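You operate a simulated robot arm through the tools that you are given. There is no shell and no other tool. Be economical: measure what you need, move in short steps, check, and stop when the job is done.

Carry out the task below with a simulated two-armed robot. There is one attempt and no reset: what you move stays moved.

Task
Wipe up the spill on the snack counter top with the blue cloth there and put it back.

The check looks at the end state, three seconds after you hand in, the way a careful person would. Anything else that was tipped, shoved, dropped, spilled or broken makes it a failure. Flat cloth is picked up by pressing the open fingertips on it (5 to 10 N) and closing them slowly along it; thin cloth reads only 2 to 8 mm in the jaws.

Robot
Two 6-joint arms with two-finger parallel grippers on one trunk, on a base that drives. Base frame: it is fixed to the floor where the robot stands at the start and does not move with it; the origin is under the middle of the robot, x ahead of it, y to its left, z up. Lengths are in mm, angles in degrees, forces in N, time in s.
The left shoulder is at the start at [60, 187, 1172], the right one opposite. Payload 1.57 kg a hand.
The TCP of each hand is the grasp point between the finger pads, 30 mm short of the fingertips. In the tool frame z runs along the fingers and y along their closing line. Largest opening 110 mm; finger width 24, thickness 12; the body of the gripper, 48 by 112 mm, starts 78 mm behind the TCP.
Orientation is told as [roll, pitch, yaw] about the base's x, y, z axes, in that order, counted from this pose: with the fingers straight down and closing along the base's y, the tool's x points along the base's -x, its y along +y and its z along -z.

Tools
- The arms move only by the tool jog_arm. It takes "left_deltas", "right_deltas" or both (then of equal length, played together; a hand with none holds still); each is a list that holds one entry, the list of rows, each a list of 7 numbers: the shift along the tool's x, y, z in units of 250 mm (1.0 is 250 mm), then the turn, a rotation vector about the tool's x, y, z in units of 180 degrees (1.0 is 180 degrees), then the opening, from 0 (shut) to 1 (fully open). In form: [[[tx, ty, tz, wx, wy, wz, hand], ...]]. A call has 1 to 10 rows; each row is the pose to reach, as a shift and turn from the pose commanded when the call began, along the tool's axes at that moment. A call with a number of a shift or a turn outside -1 to 1 is refused whole. Each row takes 0.2 s and may step no farther than 50 mm and 8.6 degrees from the row before; otherwise, or with a gripper value out of range, the whole call is refused. A pose out of reach is approached as far as the arm can. The call stops where the force on the tool passes 40 N (or 10 N more than at its start, if that is more) or the arm is blocked; 0.2 s more then pass. Each finger travels about 153 mm/s and halts on what it meets, pressing with about 23 N; the grip force reading is that of the motor and also rises with nothing between the fingers. The clock runs only during rows and for 0.2 s after the last one: add rows that repeat a pose to give the fingers time. The reply holds the time, the measured pose of the TCP, the force on the tool along the base axes, the opening and the grip force, in the units named above and with some noise, with the torque about the TCP (base axes, N m) and any sound that the robot's microphone picked up.
- Cameras (640 x 400 px; columns grow to the right, rows downward): "scene" is now at [5, -28.2, 1703.2]; the picture's right is [-0.40, -0.92, 0.00], its down [-0.76, 0.34, -0.55] and it looks along [0.50, -0.22, -0.83] (base axes); focal length 284 px, centre (320, 200). "left" rides on the left gripper at [70, -16, -141] in its tool frame; the picture's right is [0.23, 0.97, 0.00], its down [-0.86, 0.20, -0.48] and it looks along [-0.47, 0.11, 0.88] (tool axes); focal length 222 px, centre (320, 200). "right" rides on the right gripper at [70, 16, -141] in its tool frame; the picture's right is [-0.23, 0.97, 0.00], its down [-0.86, -0.20, -0.48] and it looks along [-0.47, -0.11, 0.88] (tool axes); focal length 222 px, centre (320, 200). There is no depth. A picture from a camera that has moved, and an enlarged one, comes with that camera's place and axes in the base frame and with its lens.
- grab_frame(camera): a new picture of that camera. It takes no simulated time.
- raise_lower(by): slides the trunk up (or, below 0, down) by that many mm; the arms and the scene camera ride with it, the base frame stays. It gives what a move gives, with no picture.
- roll_base(legs): drives the robot by 1 to 6 legs, each [ahead, left, turn to the left] in mm, mm and degrees, along the robot's own axes; the way and the turn of a leg run together, so that a leg with both is an arc; at most 1500 mm and 180 degrees a leg. The arms and the cameras ride along, it lands a little off, and it stops where it bumps. It gives what a move gives.
- head_to(pan, tilt): turns the head with the scene camera to pan (to the left, within 86 degrees either way) and tilt (down, from -29 to 69), counted from straight ahead of the robot. It gives what a move gives.
- close_up(camera, box): a new picture of the part [left, top, right, bottom] of that camera's present view, enlarged. It takes no simulated time.
- finish_job(): hands the job in; it is judged then, once.

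Work in short steps. Places have to be worked out from the pictures, the camera data and where the tool is seen: move nearer, look again, correct. Check each grasp and each placing, and mend what went wrong. You have 120 turns and 100 pictures in all, those below and enlarged ones among them. Open the grippers and draw the arms clear of the work before you hand the job in, unless the task says otherwise; then end with one line.

The tools are called by a JSON object that holds its "method" and its "body". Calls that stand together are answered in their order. jog_arm: Moves the arms, as the interface text tells. Its arguments: {"type":"object","properties":{"left_deltas":{"type":"array","items":{"type":"array","items":{"type":"array","items":{"type":"number"}}}},"right_deltas":{"type":"array","items":{"type":"array","items":{"type":"array","items":{"type":"number"}}}}},"required":[]} The other tools are called the same way: raise_lower (by) slides the trunk up or down; roll_base (legs) drives the base; head_to (pan, tilt) turns the head that bears the scene camera; grab_frame (camera) takes a picture; close_up (camera, box) takes an enlarged picture of a part of a camera's view; finish_job () hands the job in.

At the start:

```text
clock: 0.0
left_tcp_pos: [401.2, -69.5, 1228.3]
left_orientation: [-0.1, -0.1, 0.0]
left_contact_force: [-0.4, -0.4, 0.4]
left_ft_torque: [0.01, 0.01, -0.02]
left_gripper_width: 110.1
left_finger_force: 0.1
right_tcp_pos: [358.0, -380.7, 1209.4]
right_orientation: [0.0, 0.0, 0.0]
right_contact_force: [-0.2, 0.5, -0.2]
right_ft_torque: [-0.01, -0.03, 0.04]
right_gripper_width: 110.0
right_finger_force: 0.0
trunk travel left (down, up): [-800.0, 190.0]
robot x, y, heading: [-3.7, 1.7, -0.1]
head pan, tilt: [-23.7, 56.6]
```

scene: 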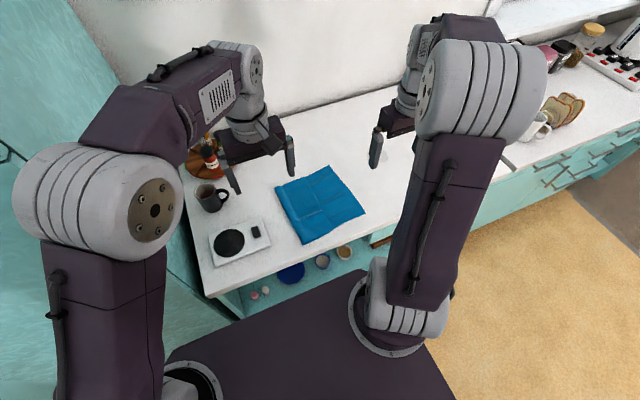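
right: 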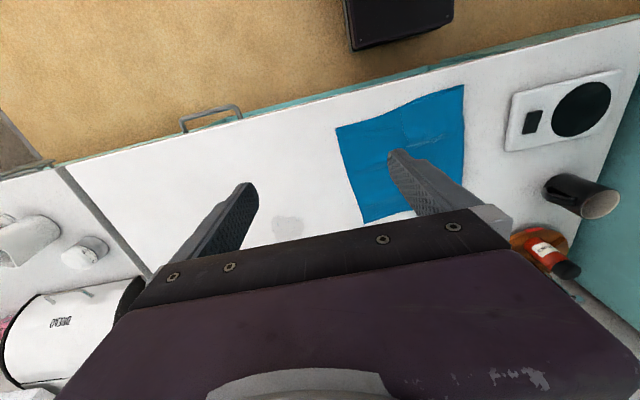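
left: 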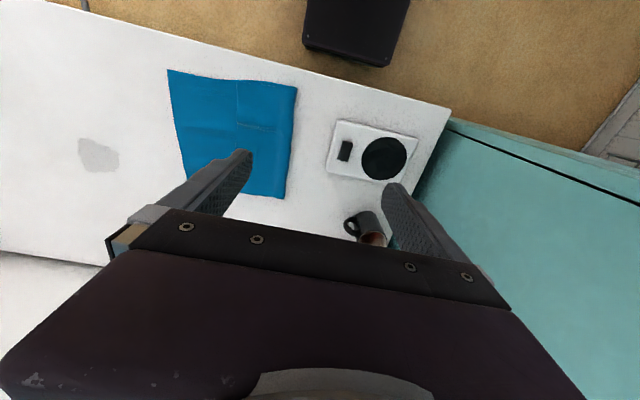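

The left and right pictures together put the counter at z≈911, the grey spill at about (579,-507) and the cloth over x 360–600, y −350..−110. I'll enlarge the views to check these before moving.

{"method": "close_up", "body": {"camera": "left", "box": [40, 40, 340, 228]}}

{"method": "close_up", "body": {"camera": "scene", "box": [160, 80, 480, 280]}}

```text
2.13 times, centred on (190, 134) of left
camera zoom: at [330.1, -85.6, 1370.9], right [-0.23, 0.97, 0.0], down [0.86, 0.2, 0.48], along [0.47, 0.11, -0.88], focal length 473 px, centre (597, 340)
```

zoom: 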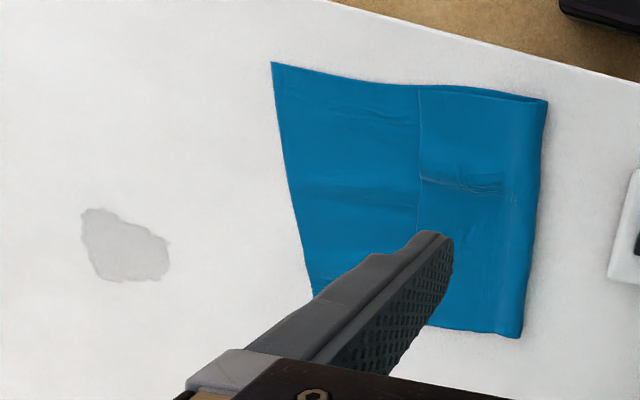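

```text
2.00 times, centred on (320, 180) of scene
camera zoom: at [5.0, -28.2, 1703.2], right [-0.4, -0.92, 0.0], down [-0.76, 0.34, -0.55], along [0.5, -0.22, -0.83], focal length 568 px, centre (320, 240)
```

zoom: 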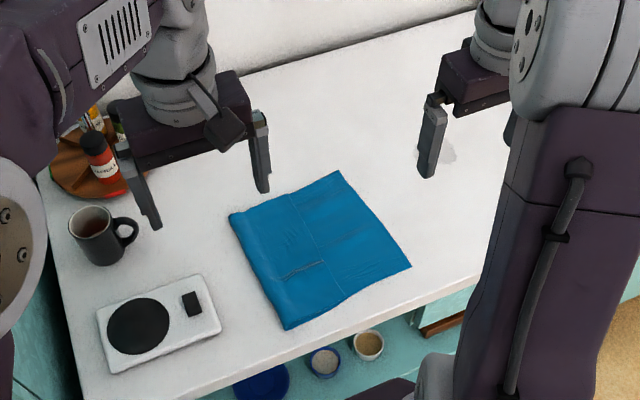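

The spill and cloth positions hold up, and the cloth is folded over at its left side. I'll shift the robot right and slightly ahead so the right hand can reach both.

{"method": "roll_base", "body": {"legs": [[0, -250, 0], [50, 0, 0]]}}

```text
clock: 2.4
left_tcp_pos: [442.5, -318.1, 1230.7]
left_orientation: [-0.2, -0.4, -0.1]
left_contact_force: [-0.9, -0.2, 0.2]
left_ft_torque: [-0.02, -0.1, -0.05]
left_gripper_width: 109.9
left_finger_force: 0.2
right_tcp_pos: [400.3, -629.1, 1212.8]
right_orientation: [-0.1, -0.4, -0.1]
right_contact_force: [-0.4, 0.0, 0.3]
right_ft_torque: [-0.01, -0.1, -0.01]
right_gripper_width: 110.0
right_finger_force: 0.0
trunk travel left (down, up): [-800.0, 190.0]
robot x, y, heading: [48.4, -246.3, -0.1]
head pan, tilt: [-23.7, 56.6]
```

The robot landed at (48,−246). Now I move the left hand out of the way to the left and bring the right hand towards the cloth's right edge, keeping both high.

{"method": "jog_arm", "body": {"left_deltas": [[[0.06, 0.15, 0, 0, 0, 0, 1], [0.12, 0.3, 0, 0, 0, 0, 1], [0.2, 0.46, 0, 0, 0, 0, 1], [0.27, 0.62, 0, 0, 0, 0, 1], [0.34, 0.78, 0, 0, 0, 0, 1], [0.4, 0.92, 0, 0, 0, 0, 1]]], "right_deltas": [[[-0.06, 0.16, 0, 0, 0, 0, 1], [-0.12, 0.32, 0, 0, 0, 0, 1], [-0.18, 0.48, 0, 0, 0, 0, 1], [-0.24, 0.64, 0, 0, 0, 0, 1], [-0.3, 0.8, 0, 0, 0, 0, 1], [-0.36, 0.96, 0, 0, 0, 0, 1]]]}}

{"method": "grab_frame", "body": {"camera": "right"}}

{"method": "grab_frame", "body": {"camera": "scene"}}

```text
clock: 3.8
left_tcp_pos: [351.2, -89.6, 1227.0]
left_orientation: [-0.3, 0.0, 0.0]
left_contact_force: [0.0, 0.5, -0.5]
left_ft_torque: [-0.01, 0.03, 0.0]
left_gripper_width: 109.9
left_finger_force: 0.0
right_tcp_pos: [496.7, -388.7, 1211.5]
right_orientation: [-0.1, 0.1, -0.1]
right_contact_force: [-0.1, 0.3, -0.5]
right_ft_torque: [-0.02, 0.02, 0.01]
right_gripper_width: 110.1
right_finger_force: 0.1
trunk travel left (down, up): [-800.0, 190.0]
robot x, y, heading: [48.6, -250.0, -0.1]
head pan, tilt: [-23.7, 56.6]
```

```text
94 pictures are left
camera right: at [427.8, -371.5, 1350.5], right [0.23, 0.97, 0.0], down [0.86, -0.2, 0.48], along [0.46, -0.11, -0.88], focal length 222 px, centre (320, 200)
```

right: 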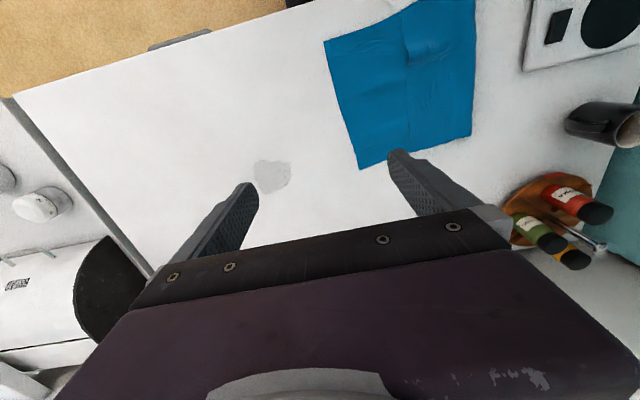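

```text
93 pictures are left
camera scene: at [55.5, -275.2, 1703.2], right [-0.4, -0.92, 0.0], down [-0.76, 0.34, -0.55], along [0.5, -0.22, -0.83], focal length 284 px, centre (320, 200)
```

scene: 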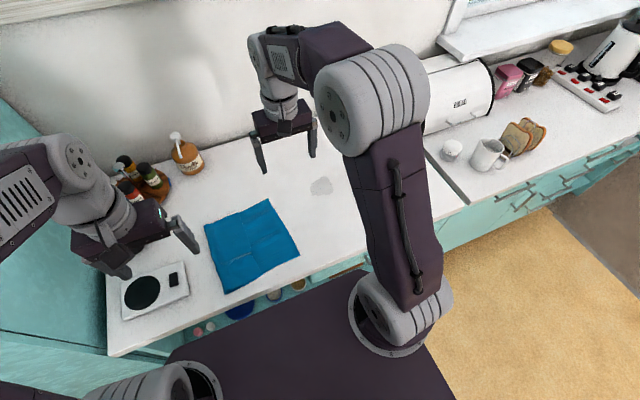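

Updated estimates: spill centre (576,−515) with a radius of about 40, and the cloth's right edge near y −340. I'll descend above the cloth near that edge, with the fingers partly closed.

{"method": "jog_arm", "body": {"right_deltas": [[[0, 0.15, 0.12, 0, 0, 0, 0.9], [0, 0.3, 0.24, 0, 0, 0, 0.8], [0.02, 0.376, 0.4, 0, 0, 0, 0.6], [0.02, 0.376, 0.55, 0, 0, 0, 0.6], [0.02, 0.376, 0.7, 0, 0, 0, 0.6], [0.02, 0.376, 0.82, 0, 0, 0, 0.6], [0.02, 0.376, 0.9, 0, 0, 0, 0.6], [0.02, 0.376, 0.9, 0, 0, 0, 0.6]]]}}

{"method": "grab_frame", "body": {"camera": "right"}}

{"method": "grab_frame", "body": {"camera": "left"}}

```text
clock: 5.5
left_tcp_pos: [350.1, -89.9, 1227.7]
left_orientation: [-0.2, 0.0, -0.1]
left_contact_force: [-0.9, 0.5, -0.4]
left_ft_torque: [0.03, -0.03, -0.03]
left_gripper_width: 109.9
left_finger_force: 0.0
right_tcp_pos: [492.4, -294.7, 983.7]
right_orientation: [0.0, 0.0, 0.1]
right_contact_force: [-0.6, 0.5, -0.2]
right_ft_torque: [0.0, 0.0, -0.04]
right_gripper_width: 65.6
right_finger_force: 0.0
trunk travel left (down, up): [-800.0, 190.0]
robot x, y, heading: [50.2, -248.3, -0.1]
head pan, tilt: [-23.7, 56.6]
```

```text
92 pictures are left
camera right: at [423.1, -279.3, 1124.7], right [0.23, 0.97, 0.0], down [0.85, -0.2, 0.48], along [0.47, -0.11, -0.88], focal length 222 px, centre (320, 200)
```

right: 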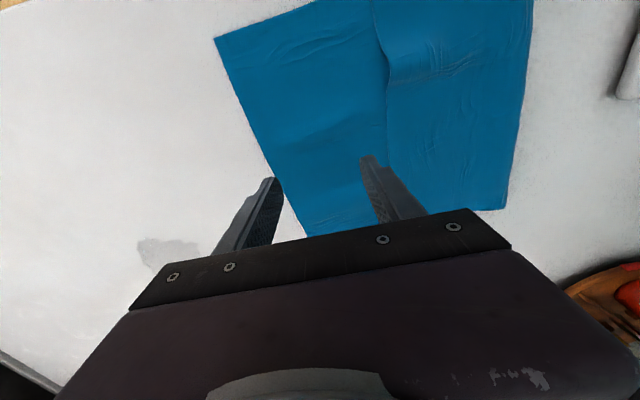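

```text
91 pictures are left
camera left: at [279.9, -106.1, 1370.5], right [-0.23, 0.97, 0.0], down [0.86, 0.2, 0.48], along [0.47, 0.11, -0.88], focal length 222 px, centre (320, 200)
```

left: 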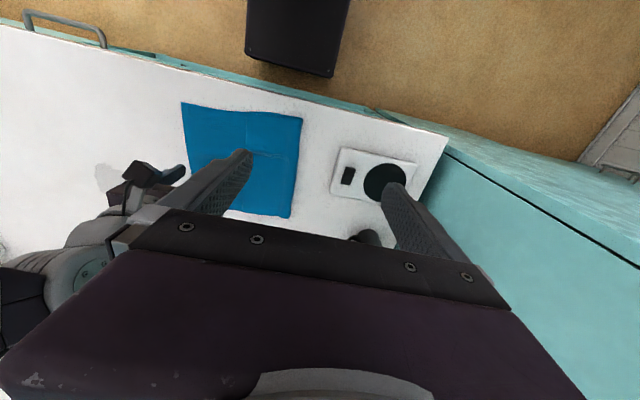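

The tips are about 40 mm above the cloth, with the right-hand finger close to its edge. I nudge left 10 mm and lower in small steps until there is contact.

{"method": "jog_arm", "body": {"right_deltas": [[[0, 0.04, 0.06, 0, 0, 0, 0.6], [0, 0.04, 0.1, 0, 0, 0, 0.6], [0, 0.04, 0.13, 0, 0, 0, 0.6], [0, 0.04, 0.14, 0, 0, 0, 0.6], [0, 0.04, 0.15, 0, 0, 0, 0.6]]]}}

```text
clock: 6.8
left_tcp_pos: [349.2, -89.4, 1227.4]
left_orientation: [-0.2, 0.0, -0.1]
left_contact_force: [-0.2, 1.0, 0.2]
left_ft_torque: [-0.03, -0.03, 0.0]
left_gripper_width: 110.1
left_finger_force: 0.0
right_tcp_pos: [493.0, -286.0, 946.2]
right_orientation: [0.0, -0.1, -0.1]
right_contact_force: [-0.4, -0.2, 0.2]
right_ft_torque: [0.01, 0.02, -0.01]
right_gripper_width: 66.2
right_finger_force: 0.0
trunk travel left (down, up): [-800.0, 190.0]
robot x, y, heading: [51.8, -249.6, -0.1]
head pan, tilt: [-23.7, 56.6]
```

No contact yet at tip z≈916, so I go down in 1.5 mm steps.

{"method": "jog_arm", "body": {"right_deltas": [[[0, 0, 0.006, 0, 0, 0, 0.6], [0, 0, 0.012, 0, 0, 0, 0.6], [0, 0, 0.018, 0, 0, 0, 0.6]]]}}

```text
clock: 7.5
left_tcp_pos: [349.8, -91.5, 1226.8]
left_orientation: [-0.1, 0.0, -0.1]
left_contact_force: [0.5, -0.9, 0.8]
left_ft_torque: [0.03, 0.01, -0.01]
left_gripper_width: 109.9
left_finger_force: 0.1
right_tcp_pos: [493.4, -286.9, 943.6]
right_orientation: [0.0, -0.1, 0.0]
right_contact_force: [-0.3, 0.5, 0.6]
right_ft_torque: [-0.01, -0.02, 0.02]
right_gripper_width: 66.1
right_finger_force: 0.1
trunk travel left (down, up): [-800.0, 190.0]
robot x, y, heading: [48.5, -250.6, -0.1]
head pan, tilt: [-23.7, 56.6]
```

Still no clear contact; I go another few mm.

{"method": "jog_arm", "body": {"right_deltas": [[[0, 0, 0.006, 0, 0, 0, 0.6], [0, 0, 0.012, 0, 0, 0, 0.6], [0, 0, 0.016, 0, 0, 0, 0.6]]]}}

```text
clock: 8.3
left_tcp_pos: [348.8, -90.5, 1228.0]
left_orientation: [-0.2, -0.1, -0.1]
left_contact_force: [0.3, 0.3, 0.0]
left_ft_torque: [-0.01, 0.0, 0.01]
left_gripper_width: 109.7
left_finger_force: 0.0
right_tcp_pos: [494.0, -286.8, 941.9]
right_orientation: [0.1, -0.2, 0.0]
right_contact_force: [2.5, -3.6, 26.7]
right_ft_torque: [-0.71, -0.03, 0.11]
right_gripper_width: 66.3
right_finger_force: 0.2
trunk travel left (down, up): [-800.0, 190.0]
robot x, y, heading: [50.2, -249.6, -0.2]
head pan, tilt: [-23.7, 56.6]
```

Contact reads 27 N, which is too hard. I back off about 1.6 mm to get to 5–10 N, then close slowly.

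{"method": "jog_arm", "body": {"right_deltas": [[[0, 0, -0.0065, 0, 0, 0, 0.6], [0, 0, -0.0065, 0, 0, 0, 0.6]]]}}

```text
clock: 8.9
left_tcp_pos: [348.2, -91.1, 1227.9]
left_orientation: [-0.1, -0.1, 0.0]
left_contact_force: [-0.2, 0.0, -0.8]
left_ft_torque: [-0.03, 0.0, 0.04]
left_gripper_width: 109.8
left_finger_force: 0.1
right_tcp_pos: [492.0, -286.9, 941.3]
right_orientation: [0.1, -0.1, 0.0]
right_contact_force: [4.7, -2.3, 18.4]
right_ft_torque: [-0.33, -0.1, 0.05]
right_gripper_width: 66.4
right_finger_force: 0.3
trunk travel left (down, up): [-800.0, 190.0]
robot x, y, heading: [50.0, -247.0, 0.1]
head pan, tilt: [-23.7, 56.6]
```

It still reads 18 N, so I back off a little more before closing.

{"method": "jog_arm", "body": {"right_deltas": [[[0, 0, -0.007, 0, 0, 0, 0.6], [0, 0, -0.007, 0, 0, 0, 0.6]]]}}

```text
clock: 9.6
left_tcp_pos: [350.2, -90.0, 1226.7]
left_orientation: [-0.1, 0.1, -0.1]
left_contact_force: [0.2, 0.6, 0.3]
left_ft_torque: [-0.02, -0.01, 0.01]
left_gripper_width: 110.2
left_finger_force: 0.0
right_tcp_pos: [492.2, -286.9, 941.2]
right_orientation: [-0.1, 0.1, -0.1]
right_contact_force: [-0.1, 0.5, -0.3]
right_ft_torque: [0.03, -0.01, 0.01]
right_gripper_width: 65.9
right_finger_force: 0.1
trunk travel left (down, up): [-800.0, 190.0]
robot x, y, heading: [47.2, -247.9, -0.3]
head pan, tilt: [-23.7, 56.6]
```

Contact is now lost. I go down 0.9 mm.

{"method": "jog_arm", "body": {"right_deltas": [[[0, 0, 0.0036, 0, 0, 0, 0.6], [0, 0, 0.0036, 0, 0, 0, 0.6]]]}}

```text
clock: 10.2
left_tcp_pos: [351.0, -90.3, 1226.2]
left_orientation: [-0.1, 0.0, -0.1]
left_contact_force: [-0.1, -0.3, -0.3]
left_ft_torque: [-0.03, 0.01, 0.01]
left_gripper_width: 109.7
left_finger_force: 0.0
right_tcp_pos: [492.8, -285.4, 941.0]
right_orientation: [0.0, 0.1, -0.1]
right_contact_force: [-0.5, -0.2, 0.4]
right_ft_torque: [-0.06, 0.0, 0.0]
right_gripper_width: 66.1
right_finger_force: 0.0
trunk travel left (down, up): [-800.0, 190.0]
robot x, y, heading: [45.4, -250.0, -0.4]
head pan, tilt: [-23.7, 56.6]
```

Still no contact; another 0.6 mm.

{"method": "jog_arm", "body": {"right_deltas": [[[0, 0, 0.0024, 0, 0, 0, 0.6], [0, 0, 0.0024, 0, 0, 0, 0.6]]]}}

```text
clock: 10.8
left_tcp_pos: [349.6, -91.1, 1227.4]
left_orientation: [0.0, 0.1, -0.1]
left_contact_force: [0.0, -0.1, 0.3]
left_ft_torque: [0.01, -0.01, -0.01]
left_gripper_width: 110.0
left_finger_force: 0.0
right_tcp_pos: [492.8, -286.5, 941.0]
right_orientation: [0.1, -0.1, -0.1]
right_contact_force: [0.3, 0.2, 5.8]
right_ft_torque: [-0.09, -0.04, -0.02]
right_gripper_width: 66.0
right_finger_force: 0.0
trunk travel left (down, up): [-800.0, 190.0]
robot x, y, heading: [51.6, -251.4, 0.1]
head pan, tilt: [-23.7, 56.6]
```

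Pressing at 5.8 N now, so I close slowly and add a small extra press.

{"method": "jog_arm", "body": {"right_deltas": [[[0, 0, 0.0008, 0, 0, 0, 0.53], [0, 0, 0.0008, 0, 0, 0, 0.46], [0, 0, 0.0008, 0, 0, 0, 0.39], [0, 0, 0.0008, 0, 0, 0, 0.32], [0, 0, 0.0008, 0, 0, 0, 0.25], [0, 0, 0.0008, 0, 0, 0, 0.18], [0, 0, 0.0008, 0, 0, 0, 0.11], [0, 0, 0.0008, 0, 0, 0, 0.05], [0, 0, 0.0008, 0, 0, 0, 0], [0, 0, 0.0008, 0, 0, 0, 0]]]}}

{"method": "grab_frame", "body": {"camera": "right"}}

```text
clock: 12.9
left_tcp_pos: [347.8, -90.2, 1229.0]
left_orientation: [-0.1, -0.1, -0.1]
left_contact_force: [-0.1, -0.4, 0.1]
left_ft_torque: [0.0, 0.01, 0.01]
left_gripper_width: 110.0
left_finger_force: 0.1
right_tcp_pos: [493.4, -287.0, 940.8]
right_orientation: [0.0, -0.1, -0.1]
right_contact_force: [0.1, -0.2, 13.1]
right_ft_torque: [-0.09, 0.0, -0.01]
right_gripper_width: 2.5
right_finger_force: 22.8
trunk travel left (down, up): [-800.0, 190.0]
robot x, y, heading: [46.8, -246.7, -0.3]
head pan, tilt: [-23.7, 56.6]
```

```text
90 pictures are left
camera right: at [422.2, -269.6, 1081.5], right [0.23, 0.97, 0.0], down [0.85, -0.2, 0.48], along [0.47, -0.11, -0.88], focal length 222 px, centre (320, 200)
```

right: 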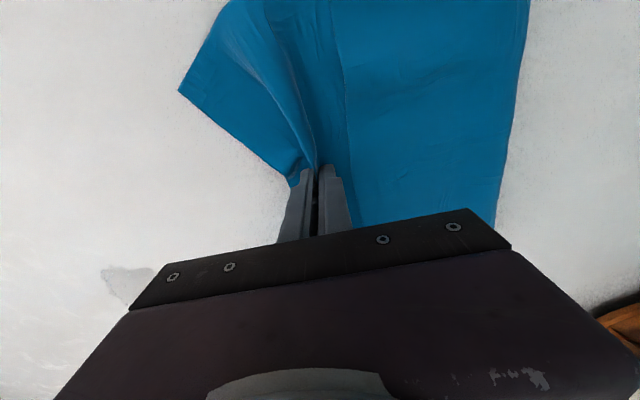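

Grip width 2.5 mm with the cloth visibly bunched between the fingers, so it is held. I raise 2 mm and drag toward the spill by about 100 mm, then check.

{"method": "jog_arm", "body": {"right_deltas": [[[0, 0, -0.008, 0, 0, 0, 0], [-0.03, -0.1, -0.008, 0, 0, 0, 0], [-0.06, -0.2, -0.008, 0, 0, 0, 0], [-0.09, -0.3, -0.008, 0, 0, 0, 0], [-0.12, -0.4, -0.008, 0, 0, 0, 0]]]}}

{"method": "grab_frame", "body": {"camera": "scene"}}

{"method": "grab_frame", "body": {"camera": "right"}}

```text
clock: 14.2
left_tcp_pos: [350.1, -91.8, 1226.8]
left_orientation: [-0.1, 0.0, -0.1]
left_contact_force: [-0.2, 0.0, 0.4]
left_ft_torque: [0.06, -0.03, 0.03]
left_gripper_width: 110.0
left_finger_force: 0.0
right_tcp_pos: [523.2, -388.0, 941.0]
right_orientation: [0.0, 0.1, 0.0]
right_contact_force: [0.4, -0.5, 0.7]
right_ft_torque: [0.01, 0.0, -0.01]
right_gripper_width: 2.3
right_finger_force: 22.9
trunk travel left (down, up): [-800.0, 190.0]
robot x, y, heading: [48.2, -247.8, 0.2]
head pan, tilt: [-23.7, 56.6]
```

```text
89 pictures are left
camera scene: at [54.8, -279.0, 1703.2], right [-0.4, -0.92, 0.0], down [-0.76, 0.34, -0.55], along [0.5, -0.22, -0.83], focal length 284 px, centre (320, 200)
```

scene: 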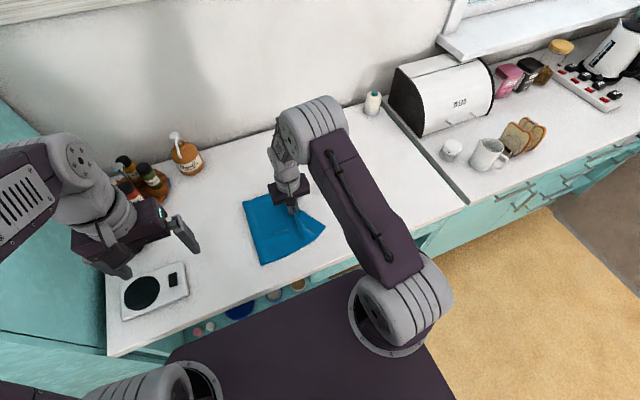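

```text
88 pictures are left
camera right: at [453.0, -371.8, 1082.6], right [0.23, 0.97, 0.0], down [0.86, -0.2, 0.48], along [0.47, -0.11, -0.88], focal length 222 px, centre (320, 200)
```

right: 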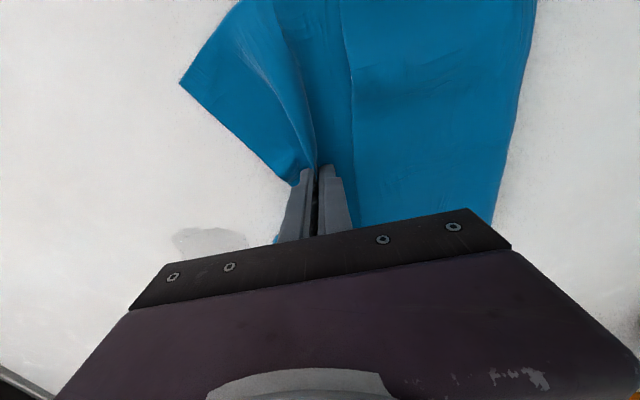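

The cloth follows as a whole. I continue over the spill with a light press.

{"method": "jog_arm", "body": {"right_deltas": [[[-0.04, -0.1, 0.003, 0, 0, 0, 0], [-0.08, -0.2, 0.005, 0, 0, 0, 0], [-0.12, -0.3, 0.006, 0, 0, 0, 0], [-0.16, -0.4, 0.006, 0, 0, 0, 0], [-0.2, -0.5, 0.006, 0, 0, 0, 0], [-0.22, -0.58, 0.006, 0, 0, 0, 0], [-0.22, -0.66, 0.006, 0, 0, 0, 0]]]}}

{"method": "grab_frame", "body": {"camera": "scene"}}

{"method": "grab_frame", "body": {"camera": "right"}}

```text
clock: 15.8
left_tcp_pos: [348.8, -89.9, 1227.3]
left_orientation: [0.0, 0.0, -0.1]
left_contact_force: [-0.2, -0.2, 0.0]
left_ft_torque: [0.02, 0.0, 0.0]
left_gripper_width: 110.0
left_finger_force: 0.3
right_tcp_pos: [578.0, -551.8, 940.3]
right_orientation: [0.0, 0.0, 0.0]
right_contact_force: [1.4, 2.2, 4.4]
right_ft_torque: [0.06, -0.03, -0.05]
right_gripper_width: 2.5
right_finger_force: 23.1
trunk travel left (down, up): [-800.0, 190.0]
robot x, y, heading: [47.8, -249.9, 0.1]
head pan, tilt: [-23.7, 56.6]
```

```text
87 pictures are left
camera scene: at [53.6, -277.1, 1703.3], right [-0.4, -0.92, 0.0], down [-0.76, 0.34, -0.55], along [0.5, -0.22, -0.83], focal length 284 px, centre (320, 200)
```

scene: 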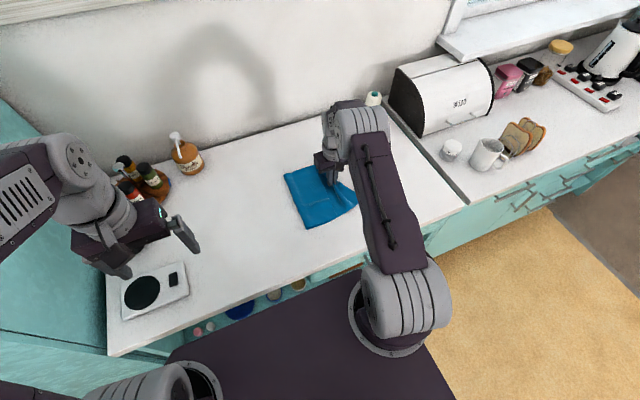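

```text
86 pictures are left
camera right: at [507.8, -534.6, 1081.7], right [0.23, 0.97, 0.0], down [0.85, -0.2, 0.48], along [0.47, -0.11, -0.88], focal length 222 px, centre (320, 200)
```

right: 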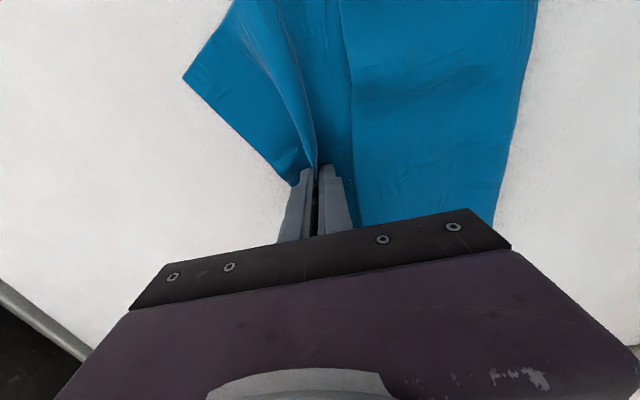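

The cloth now covers the spill at 4 N. I make a few pressed strokes across its area, ending with a pull to the right to straighten the cloth.

{"method": "jog_arm", "body": {"right_deltas": [[[0.15, 0.0, 0.002, 0, 0, 0, 0], [0.15, 0.1, 0.002, 0, 0, 0, 0], [0.0, 0.1, 0.002, 0, 0, 0, 0], [-0.12, 0.12, 0.002, 0, 0, 0, 0], [-0.12, 0.2, 0.002, 0, 0, 0, 0], [0.05, 0.22, 0.002, 0, 0, 0, 0], [0.17, 0.24, 0.002, 0, 0, 0, 0], [0.1, 0.1, 0.002, 0, 0, 0, 0], [0.03, -0.05, 0.002, 0, 0, 0, 0], [0.0, -0.1, 0.002, 0, 0, 0, 0]]]}}

{"method": "grab_frame", "body": {"camera": "scene"}}

{"method": "grab_frame", "body": {"camera": "right"}}

```text
clock: 17.9
left_tcp_pos: [347.7, -89.1, 1227.4]
left_orientation: [-0.2, -0.2, -0.1]
left_contact_force: [0.4, 0.2, -1.2]
left_ft_torque: [-0.01, -0.02, 0.01]
left_gripper_width: 109.9
left_finger_force: 0.1
right_tcp_pos: [575.4, -576.7, 941.0]
right_orientation: [-0.1, 0.0, 0.0]
right_contact_force: [-2.7, 2.5, 9.3]
right_ft_torque: [0.09, 0.02, -0.04]
right_gripper_width: 2.4
right_finger_force: 23.9
trunk travel left (down, up): [-800.0, 190.0]
robot x, y, heading: [49.2, -251.0, 0.1]
head pan, tilt: [-23.7, 56.6]
```

```text
85 pictures are left
camera scene: at [52.3, -275.8, 1703.2], right [-0.4, -0.92, 0.0], down [-0.76, 0.34, -0.55], along [0.51, -0.22, -0.83], focal length 284 px, centre (320, 200)
```

scene: 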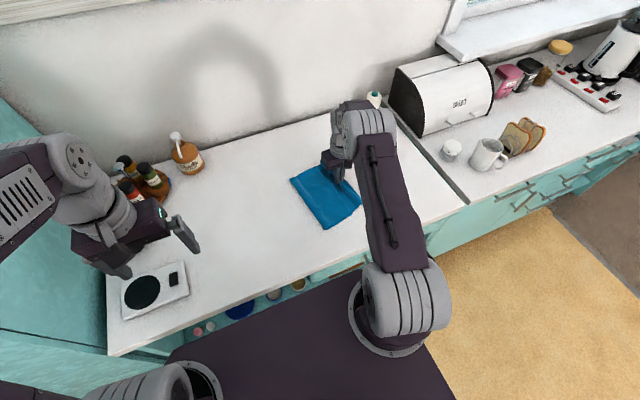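

```text
84 pictures are left
camera right: at [506.6, -559.4, 1081.7], right [0.23, 0.97, 0.0], down [0.86, -0.2, 0.48], along [0.47, -0.11, -0.88], focal length 222 px, centre (320, 200)
```

right: 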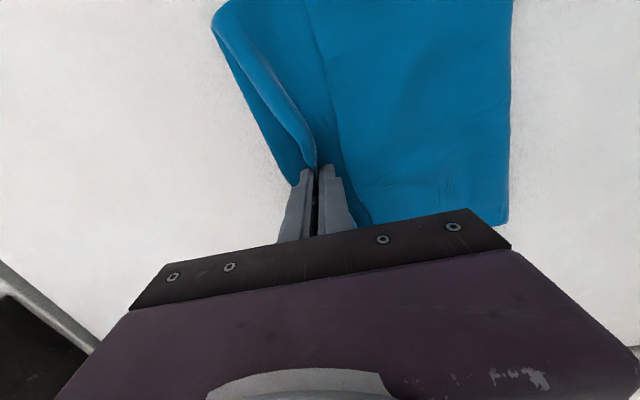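

To return the cloth flat I'll release here, then grip its left folded edge and drag it back. First I open slowly, rise straight up and look.

{"method": "jog_arm", "body": {"right_deltas": [[[0, 0, -0.008, 0, 0, 0, 0], [0, 0, -0.01, 0, 0, 0, 0.1], [0, 0, -0.01, 0, 0, 0, 0.2], [0, 0, -0.1, 0, 0, 0, 0.2], [0, 0, -0.25, 0, 0, 0, 0.4], [0.0, 0, -0.45, 0, 0, 0, 0.6], [0, 0, -0.64, 0, 0, 0, 0.6]]]}}

{"method": "grab_frame", "body": {"camera": "right"}}

{"method": "close_up", "body": {"camera": "scene", "box": [200, 100, 440, 250]}}

```text
clock: 19.6
left_tcp_pos: [349.3, -91.2, 1227.7]
left_orientation: [-0.1, 0.0, 0.0]
left_contact_force: [0.5, -0.4, 0.0]
left_ft_torque: [0.02, 0.0, 0.01]
left_gripper_width: 109.7
left_finger_force: 0.1
right_tcp_pos: [577.4, -575.9, 1100.2]
right_orientation: [0.1, 0.0, 0.0]
right_contact_force: [0.0, -0.4, 0.3]
right_ft_torque: [0.03, -0.04, 0.03]
right_gripper_width: 66.1
right_finger_force: 0.2
trunk travel left (down, up): [-800.0, 190.0]
robot x, y, heading: [50.5, -248.7, -0.1]
head pan, tilt: [-23.7, 56.6]
```

```text
83 pictures are left
camera right: at [507.2, -559.5, 1241.6], right [0.23, 0.97, 0.0], down [0.86, -0.2, 0.48], along [0.47, -0.11, -0.88], focal length 222 px, centre (320, 200)
```

right: 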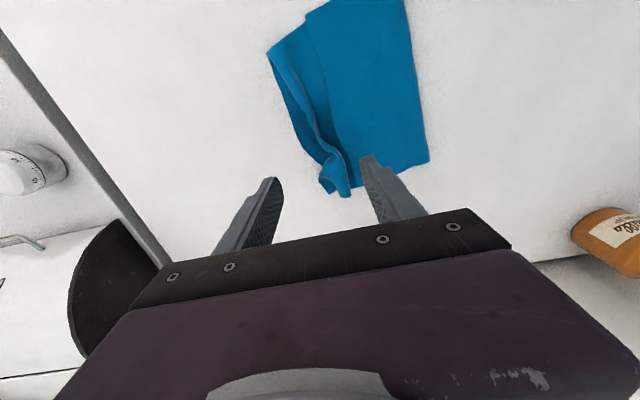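

```text
2.67 times, centred on (320, 175) of scene
camera zoom: at [53.6, -277.0, 1703.2], right [-0.4, -0.92, 0.0], down [-0.76, 0.34, -0.55], along [0.5, -0.22, -0.83], focal length 758 px, centre (320, 267)
```

zoom: 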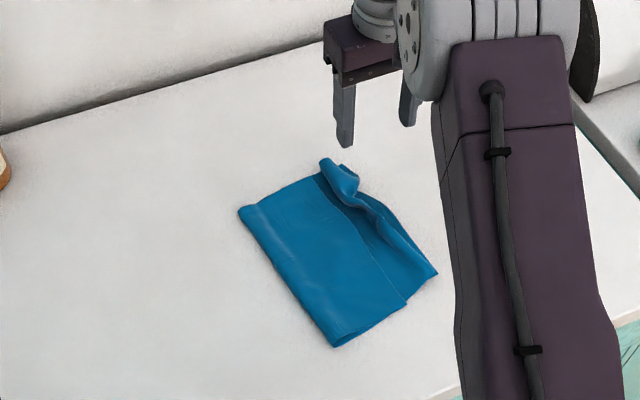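

The spill is fully under the cloth, whose left fold edge runs from about (457,−449) to (653,−421). I'll straddle that edge at its middle, one finger outside and one on the cloth, so that both layers get pinched.

{"method": "jog_arm", "body": {"right_deltas": [[[0.02, 0.13, 0, 0, 0, 0, 0.5], [0.04, 0.28, 0.05, 0, 0, 0, 0.4], [0.06, 0.43, 0.15, 0, 0, 0, 0.4], [0.088, 0.536, 0.28, 0, 0, 0, 0.4], [0.088, 0.536, 0.4, 0, 0, 0, 0.4], [0.088, 0.536, 0.48, 0, 0, 0, 0.4], [0.088, 0.536, 0.48, 0, 0, 0, 0.4]]]}}

{"method": "grab_frame", "body": {"camera": "right"}}

{"method": "close_up", "body": {"camera": "scene", "box": [200, 100, 440, 250]}}

```text
clock: 21.1
left_tcp_pos: [349.4, -90.5, 1228.3]
left_orientation: [-0.1, 0.0, -0.1]
left_contact_force: [0.0, -0.7, -0.1]
left_ft_torque: [0.01, 0.0, 0.01]
left_gripper_width: 109.9
left_finger_force: 0.0
right_tcp_pos: [556.1, -441.8, 981.4]
right_orientation: [0.0, 0.0, 0.0]
right_contact_force: [-0.2, -0.1, -0.9]
right_ft_torque: [0.0, 0.01, 0.01]
right_gripper_width: 44.1
right_finger_force: 0.0
trunk travel left (down, up): [-800.0, 190.0]
robot x, y, heading: [51.7, -249.6, -0.2]
head pan, tilt: [-23.7, 56.6]
```

```text
81 pictures are left
camera right: at [485.9, -425.7, 1121.2], right [0.23, 0.97, 0.0], down [0.85, -0.2, 0.48], along [0.47, -0.11, -0.88], focal length 222 px, centre (320, 200)
```

right: 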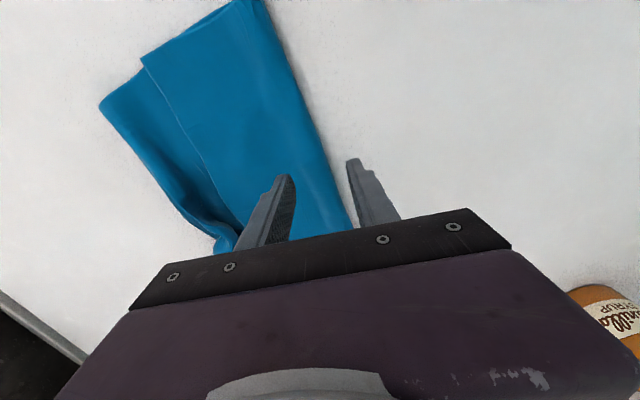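

```text
2.67 times, centred on (320, 175) of scene
camera zoom: at [54.2, -277.0, 1703.2], right [-0.4, -0.92, 0.0], down [-0.76, 0.34, -0.55], along [0.5, -0.22, -0.83], focal length 758 px, centre (320, 267)
```

zoom: 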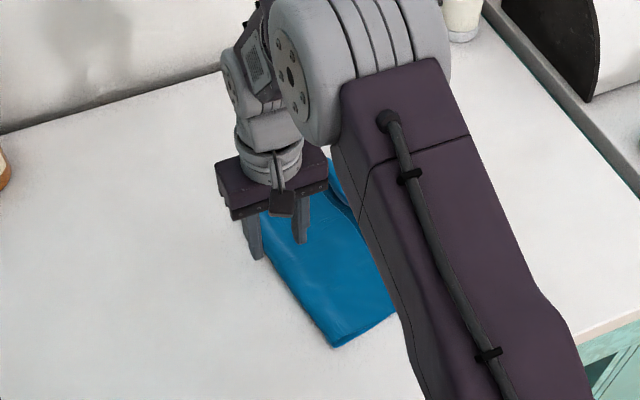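

The straddle is good, with the edge at y≈−437 between the fingers. I lower to just above contact and then in small steps.

{"method": "jog_arm", "body": {"right_deltas": [[[0, -0.01, 0.08, 0, 0, 0, 0.4], [0, -0.01, 0.13, 0, 0, 0, 0.4], [0, -0.01, 0.15, 0, 0, 0, 0.4], [0, -0.01, 0.157, 0, 0, 0, 0.4], [0, -0.01, 0.161, 0, 0, 0, 0.4]]]}}

```text
clock: 22.4
left_tcp_pos: [349.9, -91.0, 1227.4]
left_orientation: [-0.1, -0.1, -0.1]
left_contact_force: [0.4, 0.2, -0.5]
left_ft_torque: [-0.02, -0.01, -0.01]
left_gripper_width: 110.1
left_finger_force: 0.1
right_tcp_pos: [555.0, -445.5, 941.5]
right_orientation: [0.1, -0.2, 0.1]
right_contact_force: [0.2, -0.5, 9.1]
right_ft_torque: [-0.29, -0.01, -0.01]
right_gripper_width: 44.4
right_finger_force: 0.2
trunk travel left (down, up): [-800.0, 190.0]
robot x, y, heading: [48.8, -248.0, -0.2]
head pan, tilt: [-23.7, 56.6]
```

Contact is 9 N, carried on the cloth finger. Close slowly.

{"method": "jog_arm", "body": {"right_deltas": [[[0, 0, 0.002, 0, 0, 0, 0.35], [0, 0, 0.002, 0, 0, 0, 0.3], [0, 0, 0.002, 0, 0, 0, 0.25], [0, 0, 0.002, 0, 0, 0, 0.2], [0, 0, 0.002, 0, 0, 0, 0.15], [0, 0, 0.002, 0, 0, 0, 0.1], [0, 0, 0.002, 0, 0, 0, 0.05], [0, 0, 0.002, 0, 0, 0, 0], [0, 0, 0.002, 0, 0, 0, 0]]]}}

{"method": "grab_frame", "body": {"camera": "right"}}

```text
clock: 24.4
left_tcp_pos: [348.2, -90.2, 1227.2]
left_orientation: [-0.1, -0.1, -0.1]
left_contact_force: [-0.8, 0.4, -0.4]
left_ft_torque: [0.0, 0.0, 0.0]
left_gripper_width: 110.0
left_finger_force: 0.0
right_tcp_pos: [553.8, -444.9, 941.7]
right_orientation: [-0.1, 0.0, -0.1]
right_contact_force: [1.9, -1.5, 24.0]
right_ft_torque: [-0.27, 0.0, 0.03]
right_gripper_width: 3.0
right_finger_force: 22.7
trunk travel left (down, up): [-800.0, 190.0]
robot x, y, heading: [50.3, -248.5, -0.1]
head pan, tilt: [-23.7, 56.6]
```

```text
79 pictures are left
camera right: at [484.2, -428.0, 1081.7], right [0.23, 0.97, 0.0], down [0.85, -0.2, 0.48], along [0.47, -0.11, -0.88], focal length 222 px, centre (320, 200)
```

right: 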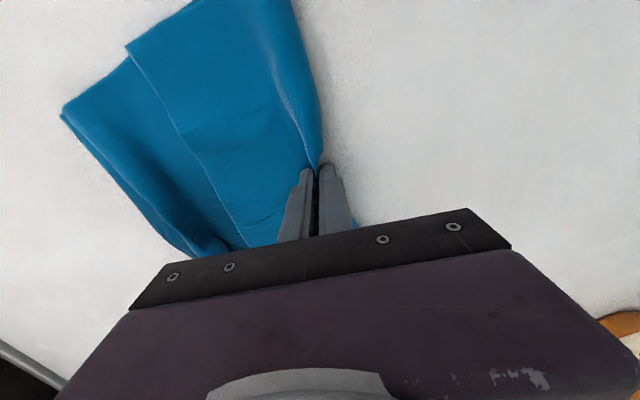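

Grip is 3.0 mm wide and holding the fold edge. I unload the press and drag back by about 100 mm, then check that both layers follow.

{"method": "jog_arm", "body": {"right_deltas": [[[0, 0, -0.01, 0, 0, 0, 0], [0.02, 0.08, -0.01, 0, 0, 0, 0], [0.05, 0.18, -0.01, 0, 0, 0, 0], [0.08, 0.29, -0.01, 0, 0, 0, 0], [0.1, 0.4, -0.01, 0, 0, 0, 0]]]}}

{"method": "grab_frame", "body": {"camera": "right"}}

{"method": "close_up", "body": {"camera": "scene", "box": [200, 100, 440, 250]}}

```text
clock: 25.6
left_tcp_pos: [350.3, -87.9, 1228.8]
left_orientation: [-0.3, 0.0, -0.1]
left_contact_force: [-1.0, 1.5, -0.3]
left_ft_torque: [-0.01, 0.03, 0.0]
left_gripper_width: 110.1
left_finger_force: 0.1
right_tcp_pos: [530.1, -345.1, 940.7]
right_orientation: [0.0, 0.2, -0.2]
right_contact_force: [-1.0, -1.4, 1.5]
right_ft_torque: [-0.07, -0.02, -0.01]
right_gripper_width: 3.0
right_finger_force: 22.8
trunk travel left (down, up): [-800.0, 190.0]
robot x, y, heading: [48.4, -247.1, 0.2]
head pan, tilt: [-23.7, 56.6]
```

```text
78 pictures are left
camera right: at [460.0, -327.5, 1082.6], right [0.23, 0.97, 0.0], down [0.86, -0.2, 0.48], along [0.46, -0.11, -0.88], focal length 222 px, centre (320, 200)
```

right: 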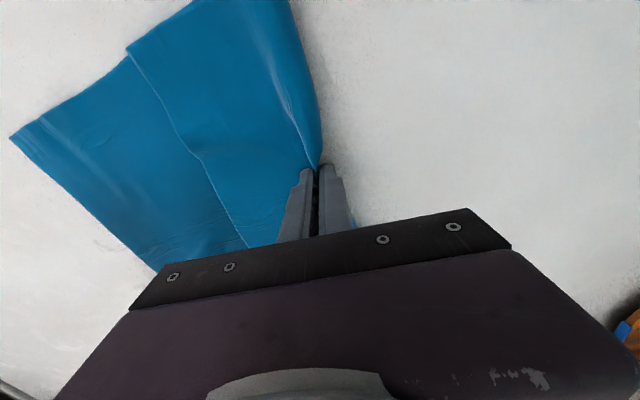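

```text
2.67 times, centred on (320, 175) of scene
camera zoom: at [54.3, -276.2, 1703.1], right [-0.4, -0.92, 0.0], down [-0.76, 0.34, -0.55], along [0.5, -0.22, -0.83], focal length 758 px, centre (320, 267)
```

zoom: 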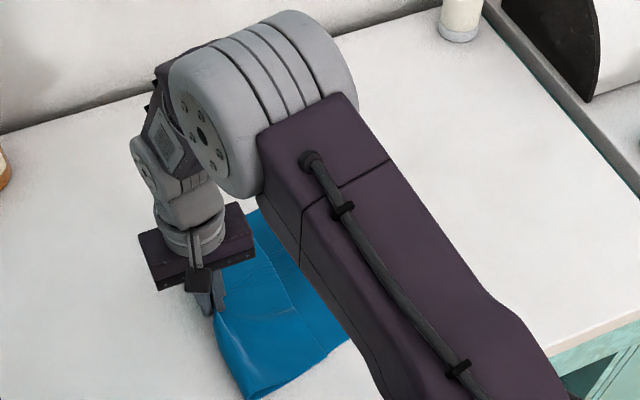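

The whole cloth follows and is flattening out. Before dragging further I lift the left hand up and aside so the arms don't meet.

{"method": "jog_arm", "body": {"left_deltas": [[[0, 0.1, -0.12, 0, 0, 0, 1], [0, 0.2, -0.24, 0, 0, 0, 1], [0, 0.3, -0.36, 0, 0, 0, 1], [0, 0.4, -0.48, 0, 0, 0, 1]]]}}

{"method": "grab_frame", "body": {"camera": "scene"}}

```text
clock: 26.6
left_tcp_pos: [348.9, 10.2, 1348.3]
left_orientation: [-0.1, 0.0, -0.1]
left_contact_force: [-0.6, 0.2, -0.6]
left_ft_torque: [0.0, 0.01, 0.01]
left_gripper_width: 110.0
left_finger_force: 0.1
right_tcp_pos: [530.2, -345.1, 942.8]
right_orientation: [0.0, 0.1, -0.1]
right_contact_force: [0.3, -0.4, 0.6]
right_ft_torque: [0.02, 0.0, 0.0]
right_gripper_width: 2.9
right_finger_force: 23.1
trunk travel left (down, up): [-800.0, 190.0]
robot x, y, heading: [49.1, -248.7, 0.1]
head pan, tilt: [-23.7, 56.6]
```

```text
76 pictures are left
camera scene: at [54.5, -276.5, 1703.2], right [-0.4, -0.92, 0.0], down [-0.76, 0.34, -0.55], along [0.5, -0.22, -0.83], focal length 284 px, centre (320, 200)
```

scene: 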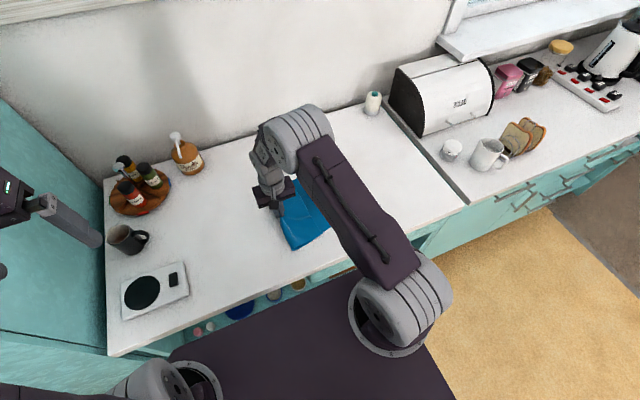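

The left hand is clear. I continue the drag for most of the remaining way.

{"method": "jog_arm", "body": {"right_deltas": [[[0.04, 0.13, 0, 0, 0, 0, 0], [0.08, 0.27, 0, 0, 0, 0, 0], [0.12, 0.41, 0, 0, 0, 0, 0], [0.16, 0.55, 0, 0, 0, 0, 0], [0.2, 0.68, 0, 0, 0, 0, 0], [0.23, 0.8, 0, 0, 0, 0, 0]]]}}

{"method": "grab_frame", "body": {"camera": "scene"}}

{"method": "grab_frame", "body": {"camera": "right"}}

{"method": "grab_frame", "body": {"camera": "left"}}

```text
clock: 27.9
left_tcp_pos: [349.8, 10.3, 1347.5]
left_orientation: [-0.1, -0.1, -0.1]
left_contact_force: [0.3, -0.2, -0.2]
left_ft_torque: [-0.02, 0.06, 0.01]
left_gripper_width: 109.9
left_finger_force: 0.1
right_tcp_pos: [473.1, -144.3, 941.6]
right_orientation: [0.0, -0.1, -0.3]
right_contact_force: [0.9, -0.3, 0.7]
right_ft_torque: [-0.09, 0.0, -0.02]
right_gripper_width: 2.7
right_finger_force: 22.9
trunk travel left (down, up): [-800.0, 190.0]
robot x, y, heading: [50.8, -247.4, 0.1]
head pan, tilt: [-23.7, 56.6]
```

```text
75 pictures are left
camera scene: at [54.3, -276.7, 1703.2], right [-0.4, -0.92, 0.0], down [-0.76, 0.34, -0.55], along [0.5, -0.22, -0.83], focal length 284 px, centre (320, 200)
```

scene: 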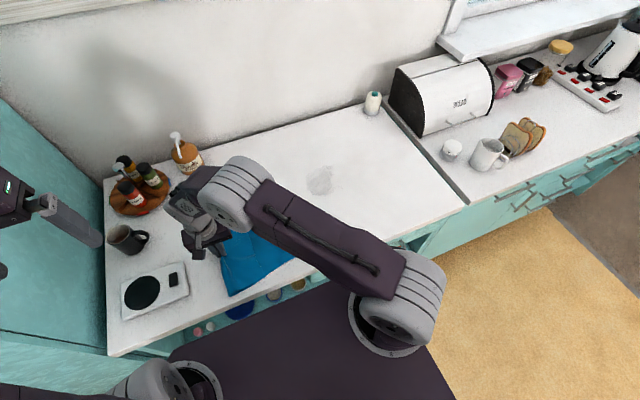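

```text
74 pictures are left
camera right: at [403.4, -127.3, 1082.5], right [0.23, 0.97, 0.0], down [0.85, -0.2, 0.48], along [0.47, -0.11, -0.88], focal length 222 px, centre (320, 200)
```

right: 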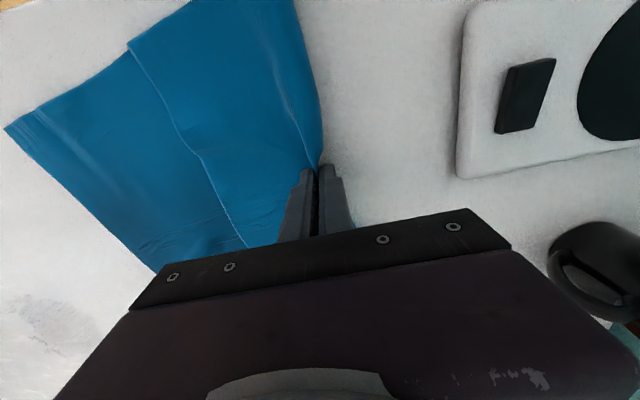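

```text
73 pictures are left
camera left: at [279.9, -5.0, 1491.2], right [-0.23, 0.97, 0.0], down [0.86, 0.2, 0.48], along [0.47, 0.11, -0.88], focal length 222 px, centre (320, 200)
```

left: 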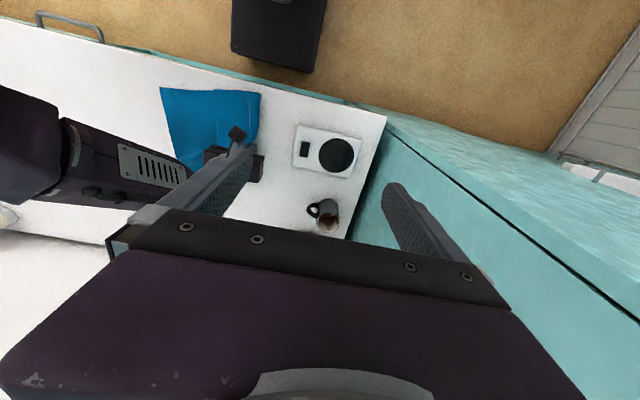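

The spill is only partly wiped, so I look closely at what remains.

{"method": "close_up", "body": {"camera": "scene", "box": [270, 130, 390, 205]}}

```text
5.33 times, centred on (330, 168) of scene
camera zoom: at [54.3, -276.7, 1703.2], right [-0.4, -0.92, 0.0], down [-0.76, 0.34, -0.55], along [0.5, -0.22, -0.83], focal length 1516 px, centre (267, 373)
```

zoom: 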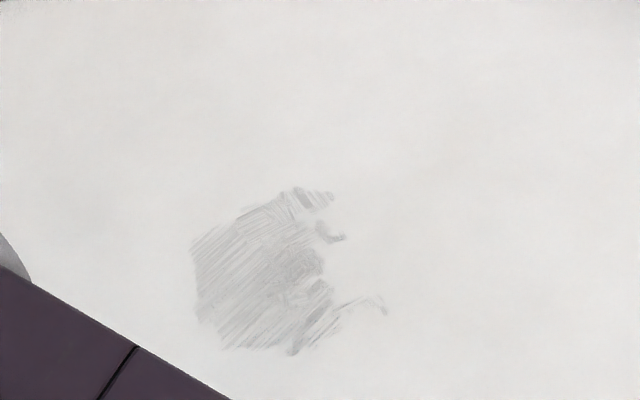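

The cloth's weight thinned the spill, and only the firmly pressed part came clean. I'll release the cloth here, regrip its right edge and wipe again with denser, firmer strokes.

{"method": "jog_arm", "body": {"right_deltas": [[[0, 0, 0, 0, 0, 0, 0.1], [0, 0, 0, 0, 0, 0, 0.2], [0, 0, -0.08, 0, 0, 0, 0.25], [0, 0, -0.2, 0, 0, 0, 0.3], [0, -0.1, -0.35, 0, 0, 0, 0.6], [0, -0.25, -0.45, 0, 0, 0, 0.6], [0, -0.43, -0.45, 0, 0, 0, 0.6], [0, -0.6, -0.45, 0, 0, 0, 0.6]]]}}

{"method": "grab_frame", "body": {"camera": "right"}}

{"method": "grab_frame", "body": {"camera": "scene"}}

```text
clock: 29.8
left_tcp_pos: [349.7, 8.8, 1348.3]
left_orientation: [-0.1, 0.0, -0.1]
left_contact_force: [-0.3, -0.9, 0.3]
left_ft_torque: [0.03, -0.02, -0.05]
left_gripper_width: 110.2
left_finger_force: 0.0
right_tcp_pos: [473.3, -295.7, 1054.4]
right_orientation: [0.1, -0.1, 0.0]
right_contact_force: [-0.1, -0.5, -0.2]
right_ft_torque: [0.0, 0.01, 0.0]
right_gripper_width: 66.0
right_finger_force: 0.1
trunk travel left (down, up): [-800.0, 190.0]
robot x, y, heading: [51.1, -249.6, 0.1]
head pan, tilt: [-23.7, 56.6]
```

```text
71 pictures are left
camera right: at [403.8, -279.9, 1195.1], right [0.23, 0.97, 0.0], down [0.86, -0.2, 0.48], along [0.47, -0.11, -0.88], focal length 222 px, centre (320, 200)
```

right: 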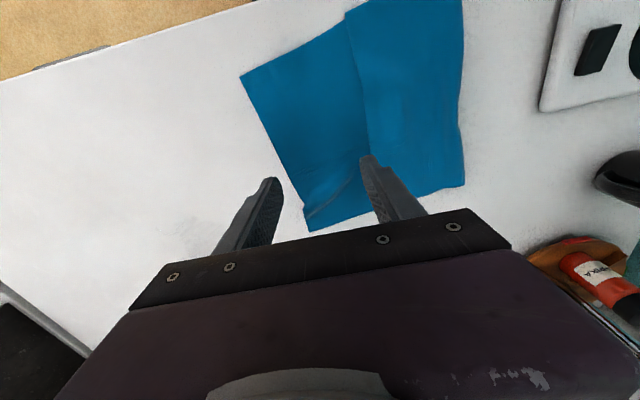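

```text
70 pictures are left
camera scene: at [54.7, -279.4, 1703.2], right [-0.4, -0.92, 0.0], down [-0.76, 0.34, -0.55], along [0.5, -0.22, -0.83], focal length 284 px, centre (320, 200)
```

scene: 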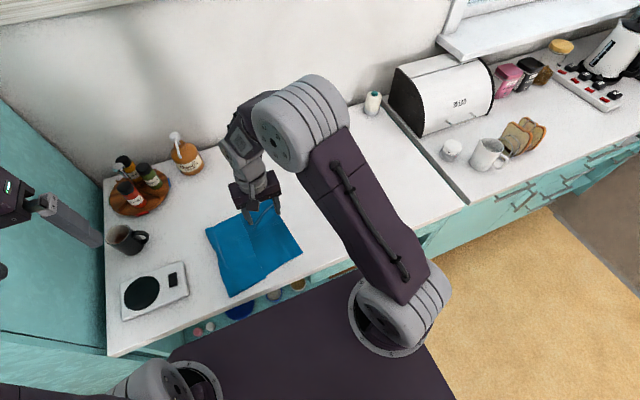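

The cloth lies almost as before, with its right edge from (382,−366) to (604,−346). I descend at (490,−306) for the same pinch as earlier.

{"method": "jog_arm", "body": {"right_deltas": [[[-0.068, -0.042, 0.1, 0, 0, 0, 0.6], [-0.068, -0.042, 0.25, 0, 0, 0, 0.6], [-0.068, -0.042, 0.38, 0, 0, 0, 0.6], [-0.068, -0.042, 0.435, 0, 0, 0, 0.6], [-0.068, -0.042, 0.45, 0, 0, 0, 0.6], [-0.068, -0.042, 0.452, 0, 0, 0, 0.6]]]}}

```text
clock: 31.1
left_tcp_pos: [349.8, 11.1, 1348.2]
left_orientation: [-0.2, 0.1, -0.1]
left_contact_force: [0.4, -0.9, -0.1]
left_ft_torque: [-0.01, -0.01, -0.02]
left_gripper_width: 110.0
left_finger_force: 0.0
right_tcp_pos: [490.5, -304.5, 942.0]
right_orientation: [-0.1, 0.0, 0.0]
right_contact_force: [-0.4, 0.1, 1.2]
right_ft_torque: [-0.11, -0.02, 0.02]
right_gripper_width: 66.2
right_finger_force: 0.2
trunk travel left (down, up): [-800.0, 190.0]
robot x, y, heading: [49.9, -248.8, -0.2]
head pan, tilt: [-23.7, 56.6]
```

Just touching at 1.2 N. I press slightly more and close slowly.

{"method": "jog_arm", "body": {"right_deltas": [[[0, 0, 0.004, 0, 0, 0, 0.6], [0, 0, 0.004, 0, 0, 0, 0.52], [0, 0, 0.004, 0, 0, 0, 0.44], [0, 0, 0.004, 0, 0, 0, 0.36], [0, 0, 0.004, 0, 0, 0, 0.28], [0, 0, 0.004, 0, 0, 0, 0.2], [0, 0, 0.004, 0, 0, 0, 0.12], [0, 0, 0.004, 0, 0, 0, 0.05], [0, 0, 0.004, 0, 0, 0, 0], [0, 0, 0.004, 0, 0, 0, 0]]]}}

{"method": "grab_frame", "body": {"camera": "right"}}

```text
clock: 33.4
left_tcp_pos: [348.3, 11.3, 1349.0]
left_orientation: [0.0, -0.1, -0.1]
left_contact_force: [1.2, 0.3, 0.1]
left_ft_torque: [0.0, -0.01, -0.01]
left_gripper_width: 109.9
left_finger_force: 0.1
right_tcp_pos: [488.9, -305.0, 940.9]
right_orientation: [-0.1, -0.1, 0.0]
right_contact_force: [0.3, 0.0, 12.3]
right_ft_torque: [-0.07, 0.01, 0.02]
right_gripper_width: 3.0
right_finger_force: 22.8
trunk travel left (down, up): [-800.0, 190.0]
robot x, y, heading: [49.4, -249.7, 0.3]
head pan, tilt: [-23.7, 56.6]
```

```text
69 pictures are left
camera right: at [419.4, -288.5, 1081.7], right [0.23, 0.97, 0.0], down [0.85, -0.2, 0.48], along [0.47, -0.11, -0.88], focal length 222 px, centre (320, 200)
```

right: 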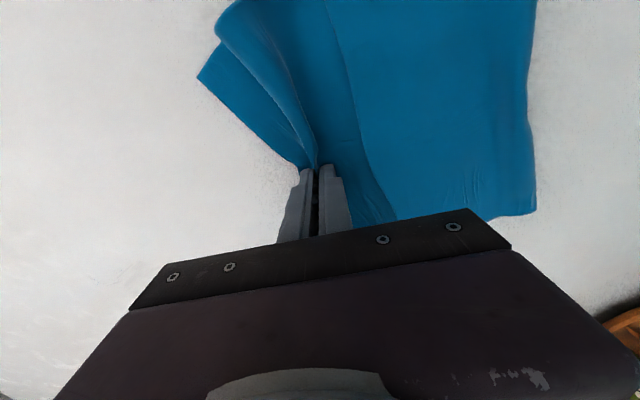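

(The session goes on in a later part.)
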